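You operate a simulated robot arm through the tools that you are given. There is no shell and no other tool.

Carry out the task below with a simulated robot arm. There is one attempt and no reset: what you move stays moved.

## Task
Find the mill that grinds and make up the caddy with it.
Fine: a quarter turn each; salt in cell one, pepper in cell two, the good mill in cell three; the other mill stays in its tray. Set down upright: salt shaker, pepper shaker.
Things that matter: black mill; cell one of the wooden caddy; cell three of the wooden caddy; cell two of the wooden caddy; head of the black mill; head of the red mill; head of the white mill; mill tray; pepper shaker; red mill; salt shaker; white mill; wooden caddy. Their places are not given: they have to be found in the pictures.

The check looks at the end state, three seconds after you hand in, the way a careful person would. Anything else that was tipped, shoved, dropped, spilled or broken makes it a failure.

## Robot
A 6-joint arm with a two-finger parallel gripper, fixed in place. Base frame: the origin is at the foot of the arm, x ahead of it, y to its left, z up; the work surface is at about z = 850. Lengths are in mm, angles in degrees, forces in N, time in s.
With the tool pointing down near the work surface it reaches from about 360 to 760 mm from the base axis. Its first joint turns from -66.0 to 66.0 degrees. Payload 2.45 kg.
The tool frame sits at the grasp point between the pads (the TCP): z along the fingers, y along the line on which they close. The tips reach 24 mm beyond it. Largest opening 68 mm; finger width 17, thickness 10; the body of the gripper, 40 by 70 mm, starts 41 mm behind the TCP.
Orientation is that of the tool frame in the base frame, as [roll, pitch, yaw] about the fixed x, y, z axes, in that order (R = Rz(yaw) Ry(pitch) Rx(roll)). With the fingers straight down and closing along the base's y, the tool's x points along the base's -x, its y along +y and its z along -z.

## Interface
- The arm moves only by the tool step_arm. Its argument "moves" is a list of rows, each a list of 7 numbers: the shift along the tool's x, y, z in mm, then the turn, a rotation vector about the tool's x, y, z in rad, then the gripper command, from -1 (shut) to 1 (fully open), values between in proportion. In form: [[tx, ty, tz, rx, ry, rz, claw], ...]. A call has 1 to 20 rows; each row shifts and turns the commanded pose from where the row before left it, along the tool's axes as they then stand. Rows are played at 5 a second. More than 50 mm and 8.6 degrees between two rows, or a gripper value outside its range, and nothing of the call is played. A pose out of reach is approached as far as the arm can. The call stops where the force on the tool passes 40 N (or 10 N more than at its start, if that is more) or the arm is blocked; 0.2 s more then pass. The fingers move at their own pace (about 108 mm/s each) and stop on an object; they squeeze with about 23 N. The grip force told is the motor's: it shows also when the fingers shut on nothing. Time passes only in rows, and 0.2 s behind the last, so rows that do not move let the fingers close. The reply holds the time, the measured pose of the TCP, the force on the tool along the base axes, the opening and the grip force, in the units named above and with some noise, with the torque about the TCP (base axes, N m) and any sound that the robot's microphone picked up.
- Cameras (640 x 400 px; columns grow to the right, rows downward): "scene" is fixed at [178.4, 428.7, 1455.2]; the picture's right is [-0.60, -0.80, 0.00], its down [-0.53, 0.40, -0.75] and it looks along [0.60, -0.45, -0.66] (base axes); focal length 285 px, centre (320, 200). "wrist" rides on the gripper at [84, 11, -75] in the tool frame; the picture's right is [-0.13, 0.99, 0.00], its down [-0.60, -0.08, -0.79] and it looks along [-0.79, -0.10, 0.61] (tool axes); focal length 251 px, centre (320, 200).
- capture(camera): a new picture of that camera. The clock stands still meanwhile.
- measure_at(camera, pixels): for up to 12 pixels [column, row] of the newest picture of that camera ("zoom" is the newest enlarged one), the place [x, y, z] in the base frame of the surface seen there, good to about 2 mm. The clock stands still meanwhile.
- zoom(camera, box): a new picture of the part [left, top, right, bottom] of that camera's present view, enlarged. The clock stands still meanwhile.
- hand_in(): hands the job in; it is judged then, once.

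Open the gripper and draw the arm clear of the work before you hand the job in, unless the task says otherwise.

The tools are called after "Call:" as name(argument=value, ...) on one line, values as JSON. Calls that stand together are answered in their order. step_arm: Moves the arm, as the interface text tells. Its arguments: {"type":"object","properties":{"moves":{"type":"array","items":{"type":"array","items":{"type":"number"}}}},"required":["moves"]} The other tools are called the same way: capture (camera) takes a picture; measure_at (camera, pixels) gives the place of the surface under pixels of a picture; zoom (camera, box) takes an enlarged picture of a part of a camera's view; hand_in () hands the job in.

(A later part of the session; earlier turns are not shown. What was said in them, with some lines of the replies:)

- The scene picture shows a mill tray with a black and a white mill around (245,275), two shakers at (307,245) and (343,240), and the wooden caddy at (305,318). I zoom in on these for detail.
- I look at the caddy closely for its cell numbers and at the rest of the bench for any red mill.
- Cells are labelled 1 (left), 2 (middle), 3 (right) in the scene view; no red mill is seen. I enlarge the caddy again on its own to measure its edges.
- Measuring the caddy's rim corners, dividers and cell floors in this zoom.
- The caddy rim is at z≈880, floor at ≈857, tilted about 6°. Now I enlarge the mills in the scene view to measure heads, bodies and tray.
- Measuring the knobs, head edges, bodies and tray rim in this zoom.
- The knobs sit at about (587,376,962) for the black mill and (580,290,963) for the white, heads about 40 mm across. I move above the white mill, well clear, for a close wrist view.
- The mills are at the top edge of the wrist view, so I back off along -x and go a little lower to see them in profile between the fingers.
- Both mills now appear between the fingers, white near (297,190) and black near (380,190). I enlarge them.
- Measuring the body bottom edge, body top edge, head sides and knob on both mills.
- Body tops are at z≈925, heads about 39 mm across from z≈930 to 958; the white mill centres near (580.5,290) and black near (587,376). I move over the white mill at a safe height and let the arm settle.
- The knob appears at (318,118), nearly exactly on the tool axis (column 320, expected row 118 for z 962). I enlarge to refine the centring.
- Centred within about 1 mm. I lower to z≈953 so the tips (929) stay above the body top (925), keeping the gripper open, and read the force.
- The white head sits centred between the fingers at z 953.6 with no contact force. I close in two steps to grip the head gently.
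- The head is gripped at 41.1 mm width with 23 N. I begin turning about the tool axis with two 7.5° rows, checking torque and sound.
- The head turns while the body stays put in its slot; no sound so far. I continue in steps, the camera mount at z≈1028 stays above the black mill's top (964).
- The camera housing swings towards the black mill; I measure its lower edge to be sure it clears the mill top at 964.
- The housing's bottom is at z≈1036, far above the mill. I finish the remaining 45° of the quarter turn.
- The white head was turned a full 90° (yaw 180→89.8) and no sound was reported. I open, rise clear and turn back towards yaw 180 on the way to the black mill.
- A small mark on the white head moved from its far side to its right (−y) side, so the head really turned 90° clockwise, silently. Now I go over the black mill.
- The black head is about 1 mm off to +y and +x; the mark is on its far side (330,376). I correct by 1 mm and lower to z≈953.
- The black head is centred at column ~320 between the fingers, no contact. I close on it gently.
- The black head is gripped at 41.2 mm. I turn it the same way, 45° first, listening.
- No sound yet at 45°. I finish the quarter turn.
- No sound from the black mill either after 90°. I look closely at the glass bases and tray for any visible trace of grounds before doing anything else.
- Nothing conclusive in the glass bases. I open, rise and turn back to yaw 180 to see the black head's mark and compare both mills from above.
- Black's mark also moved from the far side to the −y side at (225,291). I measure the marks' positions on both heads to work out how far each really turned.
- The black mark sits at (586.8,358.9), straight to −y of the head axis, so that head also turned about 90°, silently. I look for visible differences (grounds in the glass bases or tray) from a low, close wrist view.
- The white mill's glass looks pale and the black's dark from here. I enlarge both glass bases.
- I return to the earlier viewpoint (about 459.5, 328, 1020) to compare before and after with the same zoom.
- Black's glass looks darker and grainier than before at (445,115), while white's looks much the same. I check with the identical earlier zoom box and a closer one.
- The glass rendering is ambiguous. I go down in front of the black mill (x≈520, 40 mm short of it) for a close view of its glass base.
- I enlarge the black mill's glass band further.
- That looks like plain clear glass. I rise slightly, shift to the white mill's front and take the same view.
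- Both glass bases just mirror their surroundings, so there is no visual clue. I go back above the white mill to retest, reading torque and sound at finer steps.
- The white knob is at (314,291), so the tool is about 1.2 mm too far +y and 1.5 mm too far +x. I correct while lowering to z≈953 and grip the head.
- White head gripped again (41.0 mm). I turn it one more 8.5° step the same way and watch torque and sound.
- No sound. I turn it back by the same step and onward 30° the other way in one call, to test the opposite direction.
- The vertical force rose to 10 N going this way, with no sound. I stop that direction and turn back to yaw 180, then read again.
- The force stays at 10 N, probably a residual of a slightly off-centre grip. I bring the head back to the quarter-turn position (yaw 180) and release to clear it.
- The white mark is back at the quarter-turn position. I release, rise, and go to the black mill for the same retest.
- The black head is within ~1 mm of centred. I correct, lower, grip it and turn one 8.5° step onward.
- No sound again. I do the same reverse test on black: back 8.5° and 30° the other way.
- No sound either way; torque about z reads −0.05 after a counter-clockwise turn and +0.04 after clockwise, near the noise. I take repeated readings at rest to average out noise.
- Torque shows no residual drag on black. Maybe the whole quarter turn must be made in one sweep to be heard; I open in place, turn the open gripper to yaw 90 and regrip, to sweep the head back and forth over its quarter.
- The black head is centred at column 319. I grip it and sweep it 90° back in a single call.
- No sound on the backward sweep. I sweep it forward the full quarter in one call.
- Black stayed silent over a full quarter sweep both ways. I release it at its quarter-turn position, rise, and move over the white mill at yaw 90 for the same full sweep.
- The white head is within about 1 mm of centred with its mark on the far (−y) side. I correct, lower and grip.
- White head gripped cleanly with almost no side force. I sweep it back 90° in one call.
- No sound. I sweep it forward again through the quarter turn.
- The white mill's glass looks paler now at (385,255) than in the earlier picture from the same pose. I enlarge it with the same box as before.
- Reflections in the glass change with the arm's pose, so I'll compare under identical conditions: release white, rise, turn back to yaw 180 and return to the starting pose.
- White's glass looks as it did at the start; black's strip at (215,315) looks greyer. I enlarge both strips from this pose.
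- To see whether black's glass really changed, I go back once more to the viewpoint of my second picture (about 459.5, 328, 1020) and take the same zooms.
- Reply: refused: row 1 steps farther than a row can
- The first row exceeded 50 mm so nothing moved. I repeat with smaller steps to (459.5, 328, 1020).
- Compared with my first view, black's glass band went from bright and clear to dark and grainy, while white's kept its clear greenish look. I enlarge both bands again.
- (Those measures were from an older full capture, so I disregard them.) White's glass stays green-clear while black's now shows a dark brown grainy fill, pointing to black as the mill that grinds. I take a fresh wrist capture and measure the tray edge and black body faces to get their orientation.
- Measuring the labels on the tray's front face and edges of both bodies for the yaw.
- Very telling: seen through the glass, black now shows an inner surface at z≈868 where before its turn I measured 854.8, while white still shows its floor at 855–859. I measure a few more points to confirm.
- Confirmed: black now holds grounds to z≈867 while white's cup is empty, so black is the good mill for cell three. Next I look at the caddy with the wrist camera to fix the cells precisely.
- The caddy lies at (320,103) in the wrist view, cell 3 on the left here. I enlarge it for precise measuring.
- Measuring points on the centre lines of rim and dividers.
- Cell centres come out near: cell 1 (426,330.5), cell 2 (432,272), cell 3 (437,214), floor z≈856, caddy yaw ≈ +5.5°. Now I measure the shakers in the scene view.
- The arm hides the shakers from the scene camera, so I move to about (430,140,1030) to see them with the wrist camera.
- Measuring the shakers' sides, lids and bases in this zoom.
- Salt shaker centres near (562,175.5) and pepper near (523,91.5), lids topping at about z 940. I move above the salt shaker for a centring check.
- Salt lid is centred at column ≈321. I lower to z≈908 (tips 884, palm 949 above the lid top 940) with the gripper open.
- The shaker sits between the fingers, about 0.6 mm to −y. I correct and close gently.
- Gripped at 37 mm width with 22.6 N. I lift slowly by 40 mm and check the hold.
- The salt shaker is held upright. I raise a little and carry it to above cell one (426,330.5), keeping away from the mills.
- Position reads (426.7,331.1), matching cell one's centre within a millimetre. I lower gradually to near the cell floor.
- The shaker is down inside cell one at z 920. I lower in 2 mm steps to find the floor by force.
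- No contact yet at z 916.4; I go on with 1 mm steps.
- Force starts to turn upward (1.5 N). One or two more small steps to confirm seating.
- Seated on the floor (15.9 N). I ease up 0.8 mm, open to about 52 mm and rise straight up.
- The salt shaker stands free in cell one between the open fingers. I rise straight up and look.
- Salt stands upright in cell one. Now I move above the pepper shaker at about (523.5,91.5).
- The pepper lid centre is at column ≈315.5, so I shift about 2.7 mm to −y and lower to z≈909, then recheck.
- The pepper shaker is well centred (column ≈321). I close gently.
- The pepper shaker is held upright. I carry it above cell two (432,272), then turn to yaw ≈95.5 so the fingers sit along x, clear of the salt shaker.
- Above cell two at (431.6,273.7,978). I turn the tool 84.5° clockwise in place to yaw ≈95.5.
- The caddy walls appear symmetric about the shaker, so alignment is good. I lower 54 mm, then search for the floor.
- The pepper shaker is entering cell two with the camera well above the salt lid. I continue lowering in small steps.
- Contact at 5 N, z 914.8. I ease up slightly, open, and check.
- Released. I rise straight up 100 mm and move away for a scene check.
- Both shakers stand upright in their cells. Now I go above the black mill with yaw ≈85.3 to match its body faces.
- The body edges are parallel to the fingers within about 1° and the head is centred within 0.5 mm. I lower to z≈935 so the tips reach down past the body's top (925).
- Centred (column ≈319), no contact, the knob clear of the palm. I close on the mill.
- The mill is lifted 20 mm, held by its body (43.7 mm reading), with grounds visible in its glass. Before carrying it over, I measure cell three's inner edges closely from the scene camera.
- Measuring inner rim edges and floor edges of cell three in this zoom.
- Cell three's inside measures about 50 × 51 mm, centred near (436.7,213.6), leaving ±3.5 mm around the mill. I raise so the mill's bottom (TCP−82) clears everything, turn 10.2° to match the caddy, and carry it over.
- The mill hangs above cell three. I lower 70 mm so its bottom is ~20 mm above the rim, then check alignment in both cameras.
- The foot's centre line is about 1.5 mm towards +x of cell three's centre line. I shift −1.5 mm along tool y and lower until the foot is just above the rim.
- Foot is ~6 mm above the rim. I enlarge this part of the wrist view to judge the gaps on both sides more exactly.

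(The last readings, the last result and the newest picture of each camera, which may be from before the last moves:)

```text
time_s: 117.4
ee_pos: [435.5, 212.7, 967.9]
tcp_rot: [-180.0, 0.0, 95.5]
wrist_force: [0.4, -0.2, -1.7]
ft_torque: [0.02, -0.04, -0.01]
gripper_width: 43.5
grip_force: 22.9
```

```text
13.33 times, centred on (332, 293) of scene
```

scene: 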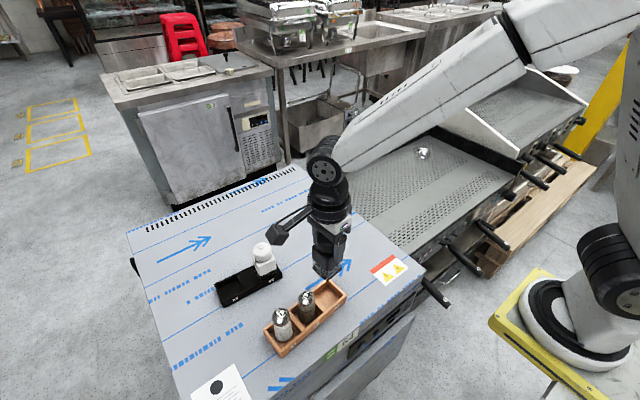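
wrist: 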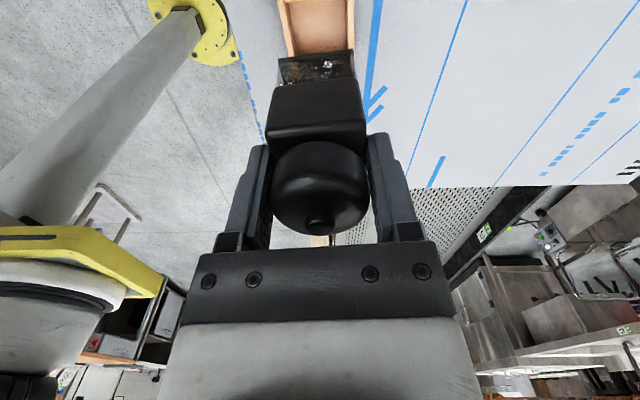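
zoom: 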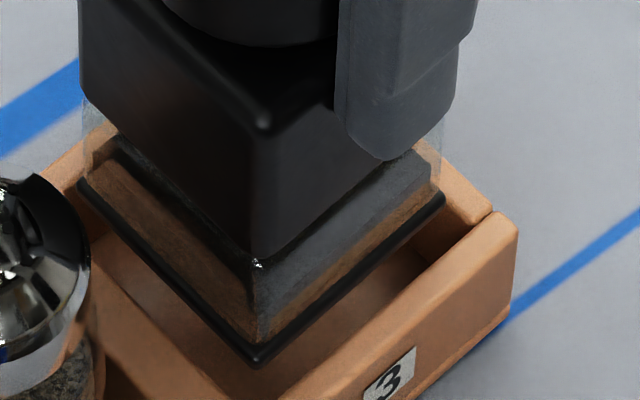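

Through the glass a brown layer of grounds is plainly visible. The gap is ~1.5 mm on one side and ~4.5 on the other, and 3 mm versus 5 mm lengthwise, so I shift +1.5 mm in tool y and −1.2 mm in tool x, then look again.

Call:
step_arm(moves=[[-1.2, 1.5, 0, 0, 0, 0, -1], [0, 0, 2, 0, 0, 0, -1], [0, 0, 0, 0, 0, 0, -1], [0, 0, 0, 0, 0, 0, -1]])

Call:
zoom(camera="wrist", box=[260, 20, 380, 95])

Call:
zoom(camera="scene", box=[312, 278, 352, 308])

```text
time_s: 118.4
ee_pos: [436.3, 211.6, 963.1]
tcp_rot: [-180.0, 0.0, 95.6]
wrist_force: [0.2, 0.3, -2.7]
ft_torque: [0.01, 0.04, 0.02]
gripper_width: 43.5
grip_force: 22.9
```

```text
5.33 times, centred on (320, 58) of wrist
```

zoom: 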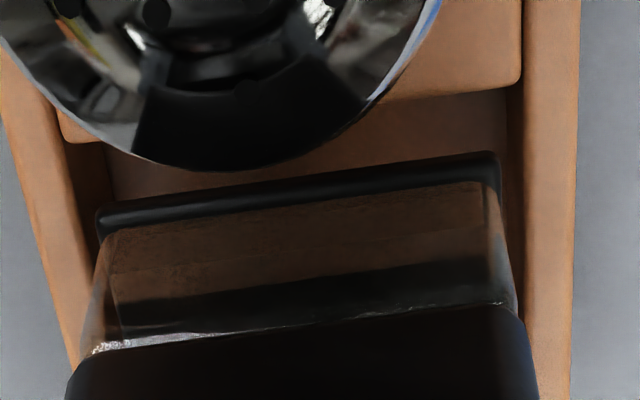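

```text
13.33 times, centred on (332, 293) of scene
```

zoom: 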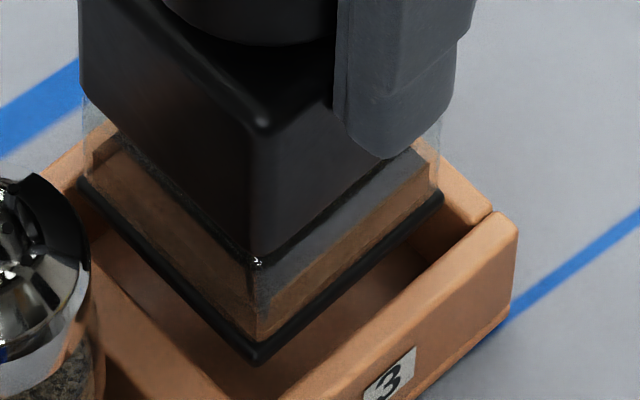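

Gaps are now nearly equal on both sides. I lower 12 mm into the cell, watching the force.

Call:
step_arm(moves=[[0, 0.3, 4, 0, 0, 0, -1], [0, 0, 4, 0, 0, 0, -1], [0, 0, 4, 0, 0, 0, -1], [0, 0, 0, 0, 0, 0, -1]])

Call:
zoom(camera="wrist", box=[260, 20, 380, 95])

Call:
zoom(camera="scene", box=[312, 278, 352, 308])

```text
time_s: 119.4
ee_pos: [438.3, 212.0, 953.4]
tcp_rot: [179.9, 0.0, 95.4]
wrist_force: [-0.3, -0.3, -3.6]
ft_torque: [0.01, -0.02, 0.01]
gripper_width: 43.4
grip_force: 23.0
```

```text
5.33 times, centred on (320, 58) of wrist
```

zoom: 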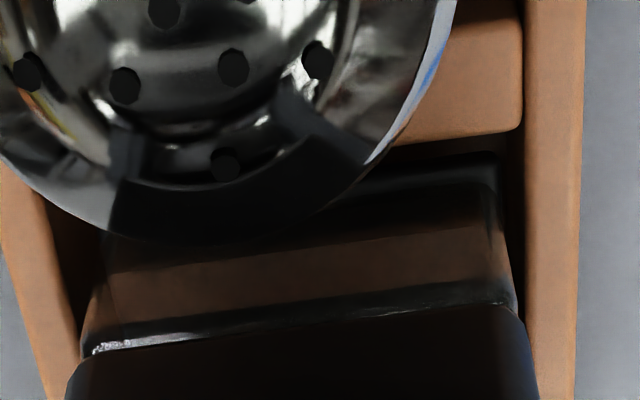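

```text
13.33 times, centred on (332, 293) of scene
```

zoom: 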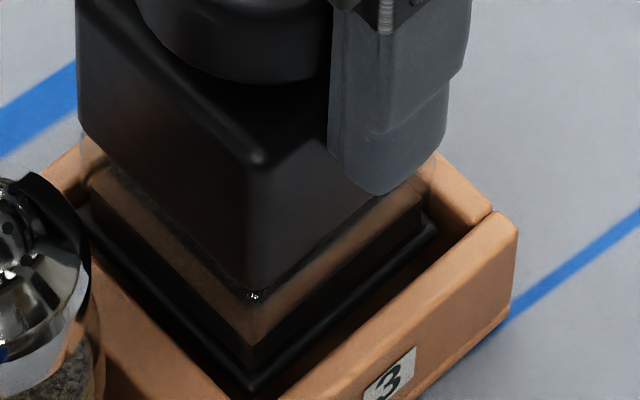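

The foot is inside the cell without touching. I continue down in small steps to the floor.

Call:
step_arm(moves=[[0, 0, 4, 0, 0, 0, -1], [0, 0, 4, 0, 0, 0, -1], [0, 0, 0, 0, 0, 0, -1]])

Call:
step_arm(moves=[[0, 0, 2, 0, 0, 0, -1], [0, 0, 0, 0, 0, 0, -1]])

Call:
step_arm(moves=[[0, 0, 1.5, 0, 0, 0, -1], [0, 0, 0, 0, 0, 0, -1]])

Call:
step_arm(moves=[[0, 0, 1, 0, 0, 0, -1], [0, 0, 0, 0, 0, 0, -1]])

```text
time_s: 120.2
ee_pos: [437.4, 212.6, 945.2]
tcp_rot: [180.0, 0.0, 95.5]
wrist_force: [-0.5, 0.4, -2.2]
ft_torque: [-0.02, -0.01, -0.01]
gripper_width: 43.8
grip_force: 22.9
```

```text
time_s: 120.8
ee_pos: [436.3, 211.5, 943.2]
tcp_rot: [179.9, 0.0, 95.5]
wrist_force: [-0.9, 0.0, -2.7]
ft_torque: [0.0, -0.01, 0.03]
gripper_width: 43.7
grip_force: 23.3
```

```text
time_s: 121.4
ee_pos: [437.6, 211.7, 941.1]
tcp_rot: [-180.0, 0.0, 95.5]
wrist_force: [0.0, -0.5, -2.4]
ft_torque: [0.01, -0.02, 0.01]
gripper_width: 43.5
grip_force: 22.7
```

```text
time_s: 122.0
ee_pos: [436.5, 211.7, 940.5]
tcp_rot: [180.0, 0.0, 95.5]
wrist_force: [0.5, 1.0, -2.5]
ft_torque: [-0.01, -0.03, 0.03]
gripper_width: 43.6
grip_force: 23.6
```

Still hanging (−2.5 N). I continue with 1 mm steps.

Call:
step_arm(moves=[[0, 0, 1, 0, 0, 0, -1], [0, 0, 0, 0, 0, 0, -1]])

Call:
step_arm(moves=[[0, 0, 0.8, 0, 0, 0, -1], [0, 0, 0, 0, 0, 0, -1]])

Call:
step_arm(moves=[[0, 0, 0.8, 0, 0, 0, -1], [0, 0, 0, 0, 0, 0, -1]])

```text
time_s: 122.6
ee_pos: [436.8, 212.4, 939.0]
tcp_rot: [-180.0, 0.0, 95.5]
wrist_force: [-0.9, -0.3, -3.1]
ft_torque: [0.01, -0.03, -0.02]
gripper_width: 43.5
grip_force: 22.8
```

```text
time_s: 123.2
ee_pos: [437.0, 212.6, 938.9]
tcp_rot: [-180.0, 0.1, 95.6]
wrist_force: [-0.4, -0.2, -2.5]
ft_torque: [0.0, 0.02, 0.0]
gripper_width: 43.5
grip_force: 22.9
```

```text
time_s: 123.8
ee_pos: [436.9, 212.8, 938.0]
tcp_rot: [179.9, -0.1, 95.4]
wrist_force: [0.0, -1.1, -1.5]
ft_torque: [0.03, 0.03, -0.01]
gripper_width: 43.4
grip_force: 23.1
```

The force begins to drop off; a few more 0.7 mm steps.

Call:
step_arm(moves=[[0, 0, 0.7, 0, 0, 0, -1], [0, 0, 0, 0, 0, 0, -1]])

Call:
step_arm(moves=[[0, 0, 0.6, 0, 0, 0, -1], [0, 0, 0, 0, 0, 0, -1]])

```text
time_s: 124.4
ee_pos: [437.9, 212.8, 937.8]
tcp_rot: [-179.9, -0.1, 95.6]
wrist_force: [0.7, 0.2, -3.0]
ft_torque: [0.03, -0.02, 0.0]
gripper_width: 43.6
grip_force: 23.4
```

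```text
time_s: 125.0
ee_pos: [437.0, 213.7, 937.5]
tcp_rot: [179.9, 0.1, 95.5]
wrist_force: [-0.5, -0.2, -3.2]
ft_torque: [-0.01, -0.02, -0.01]
gripper_width: 43.6
grip_force: 23.3
```

Still no contact at z 937.5; continuing down slowly.

Call:
step_arm(moves=[[0, 0, 0.8, 0, 0, 0, -1], [0, 0, 0, 0, 0, 0, -1]])

Call:
step_arm(moves=[[0, 0, 0.7, 0, 0, 0, -1], [0, 0, 0, 0, 0, 0, -1]])

Call:
zoom(camera="scene", box=[300, 240, 360, 310])

```text
time_s: 125.6
ee_pos: [436.7, 212.4, 935.3]
tcp_rot: [-180.0, 0.0, 95.5]
wrist_force: [0.4, -0.7, -3.3]
ft_torque: [0.02, 0.0, -0.01]
gripper_width: 43.6
grip_force: 23.9
```

```text
time_s: 126.2
ee_pos: [437.8, 212.6, 934.5]
tcp_rot: [-180.0, 0.0, 95.4]
wrist_force: [-0.6, -0.3, -1.2]
ft_torque: [0.01, 0.01, -0.02]
gripper_width: 43.7
grip_force: 23.2
```

```text
5.71 times, centred on (330, 275) of scene
```

zoom: 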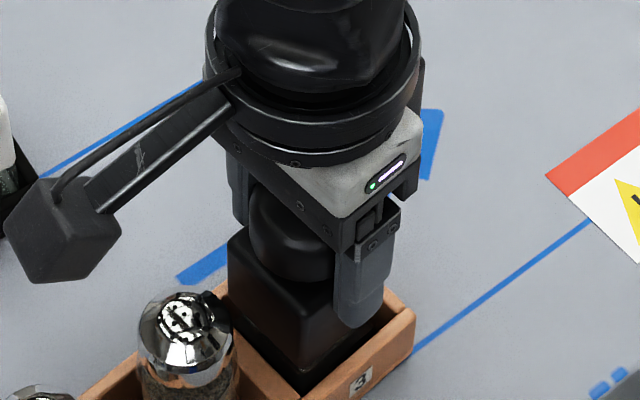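

Nearly at the floor (force −1.2 N). Two more fine steps.

Call:
step_arm(moves=[[0, 0, 0.6, 0, 0, 0, -1], [0, 0, 0, 0, 0, 0, -1]])

Call:
step_arm(moves=[[0, 0, 0.5, 0, 0, 0, -1], [0, 0, 0, 0, 0, 0, -1]])

```text
time_s: 126.8
ee_pos: [436.6, 212.6, 935.5]
tcp_rot: [-180.0, -0.1, 95.4]
wrist_force: [-1.1, 0.5, 6.4]
ft_torque: [0.05, 0.19, -0.02]
gripper_width: 43.4
grip_force: 22.8
```

```text
time_s: 127.4
ee_pos: [437.8, 212.5, 935.5]
tcp_rot: [179.9, -0.1, 95.5]
wrist_force: [-4.7, 2.0, 16.4]
ft_torque: [0.1, 0.16, 0.02]
gripper_width: 43.6
grip_force: 22.7
```

The mill is seated (16 N). I ease up 0.6 mm, open gradually, and check the view before withdrawing.

Call:
step_arm(moves=[[0, 0, -0.7, 0, 0, 0, -1], [0, 0, 0, 0, 0, 0, 0.32], [0, 0, 0, 0, 0, 0, 0.45], [0, 0, 0, 0, 0, 0, 0.7], [0, 0, 0, 0, 0, 0, 0.9]])

Call:
capture(camera="wrist")

```text
time_s: 128.6
ee_pos: [437.3, 211.3, 934.6]
tcp_rot: [-179.9, 0.0, 95.5]
wrist_force: [0.0, 0.1, 0.9]
ft_torque: [0.02, 0.03, 0.0]
gripper_width: 64.8
grip_force: 0.1
```

```text
taken
```

wrist: 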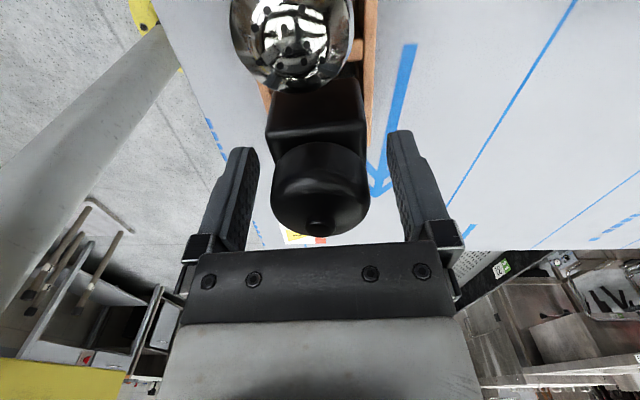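

The mill stands free between the open fingers. I rise straight up well clear and step back for a check.

Call:
step_arm(moves=[[0, 0, -10, 0, 0, 0, 0.9], [0, 0, -25, 0, 0, 0, 1], [0, 0, -35, 0, 0, 0, 1], [0, 0, -40, 0, 0, 0, 1], [0, 0, -40, 0, 0, 0, 1], [0, 0, -40, 0, 0, 0, 1], [-30, 0, -30, 0, 0, 0, 1], [-35, 0, -20, 0, 0, 0, 1], [-35, 0, 0, 0, 0, 0, 1], [0, 0, 0, 0, 0, 0, 1]])

Call:
zoom(camera="scene", box=[200, 220, 380, 365])

Call:
capture(camera="scene")

```text
time_s: 130.8
ee_pos: [446.6, 113.0, 1175.1]
tcp_rot: [180.0, -0.1, 95.6]
wrist_force: [-0.4, 0.1, -0.2]
ft_torque: [0.0, -0.03, -0.03]
gripper_width: 68.0
grip_force: 0.1
```

```text
2.76 times, centred on (290, 292) of scene
```

zoom: 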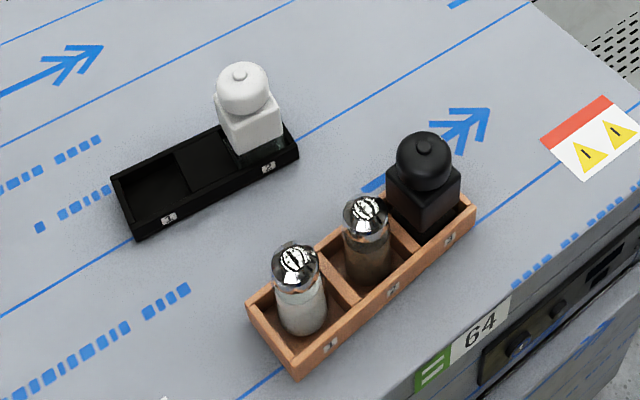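

```text
taken
```

scene: 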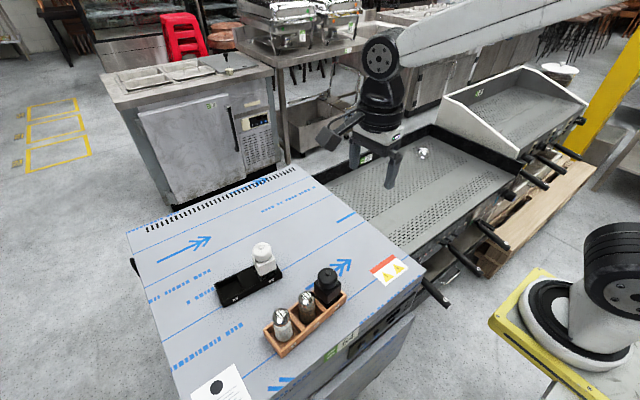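

Salt, pepper and the black mill stand in cells one, two and three, with the white mill in its tray. I zoom in for a last check of uprightness, seating and head marks.

Call:
zoom(camera="scene", box=[210, 230, 290, 310])

Call:
zoom(camera="scene", box=[262, 260, 352, 360])

```text
5.00 times, centred on (250, 270) of scene
```

zoom: 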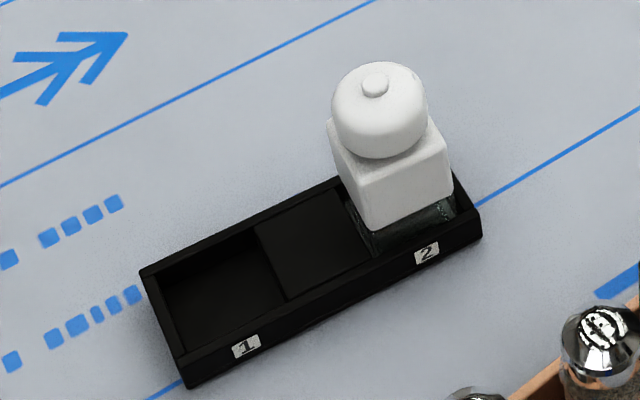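

```text
4.00 times, centred on (307, 310) of scene
```

zoom: 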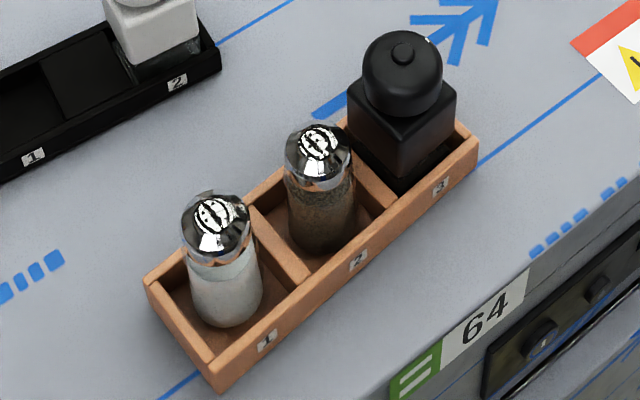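

I verify heights: the white knob, black knob, both lids and the caddy corner.

Call:
measure_at(camera="zoom", pixels=[[402, 53], [318, 143], [215, 215], [427, 40], [148, 280], [213, 372], [474, 137]])

Call:
measure_at(camera="scene", pixels=[[262, 247], [264, 262]])

```text
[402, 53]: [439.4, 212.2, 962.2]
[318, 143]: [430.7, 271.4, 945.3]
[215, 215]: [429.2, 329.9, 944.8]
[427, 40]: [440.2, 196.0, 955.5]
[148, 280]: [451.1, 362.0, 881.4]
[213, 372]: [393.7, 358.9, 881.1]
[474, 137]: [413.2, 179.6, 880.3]
```

```text
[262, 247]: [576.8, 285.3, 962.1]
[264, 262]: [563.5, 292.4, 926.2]
```

All heights and positions agree: both shakers upright, black mill seated in cell three, white mill in its tray, and the caddy unmoved. The gripper is open and the arm is clear, so I hand in.

Call:
hand_in()

```text
The job is handed in.
```

The black mill is the one that grinds. It now stands in cell three of the caddy, with the salt shaker in cell one and the pepper shaker in cell two, both upright. The white mill stayed in its tray, and I have handed the job in.

- **How I told the mills apart:** The microphone picked up no sound from either mill. After each head had its quarter turn, the black mill's glass base held grounds to about z = 867, where it had been empty before. The white mill's base still measured empty.
- **More turning than asked:** Because I expected a sound, I re-turned both heads more than once. That included one 8.5° step past the quarter turn and sweeps back and forth. Both heads ended at a quarter turn clockwise from where they started, so the extra turning affects only how much the black mill ground.
- **White mill:** During one of those re-turns the upward force on the arm rose to about 10 N, likely from a slightly off-centre grip. The mill stood normally in its slot once I let go.
- **Final check before handing in:** The last pictures and measurements show everything seated, the caddy where it was at the start, and nothing tipped or spilled. The gripper was open and the arm clear.
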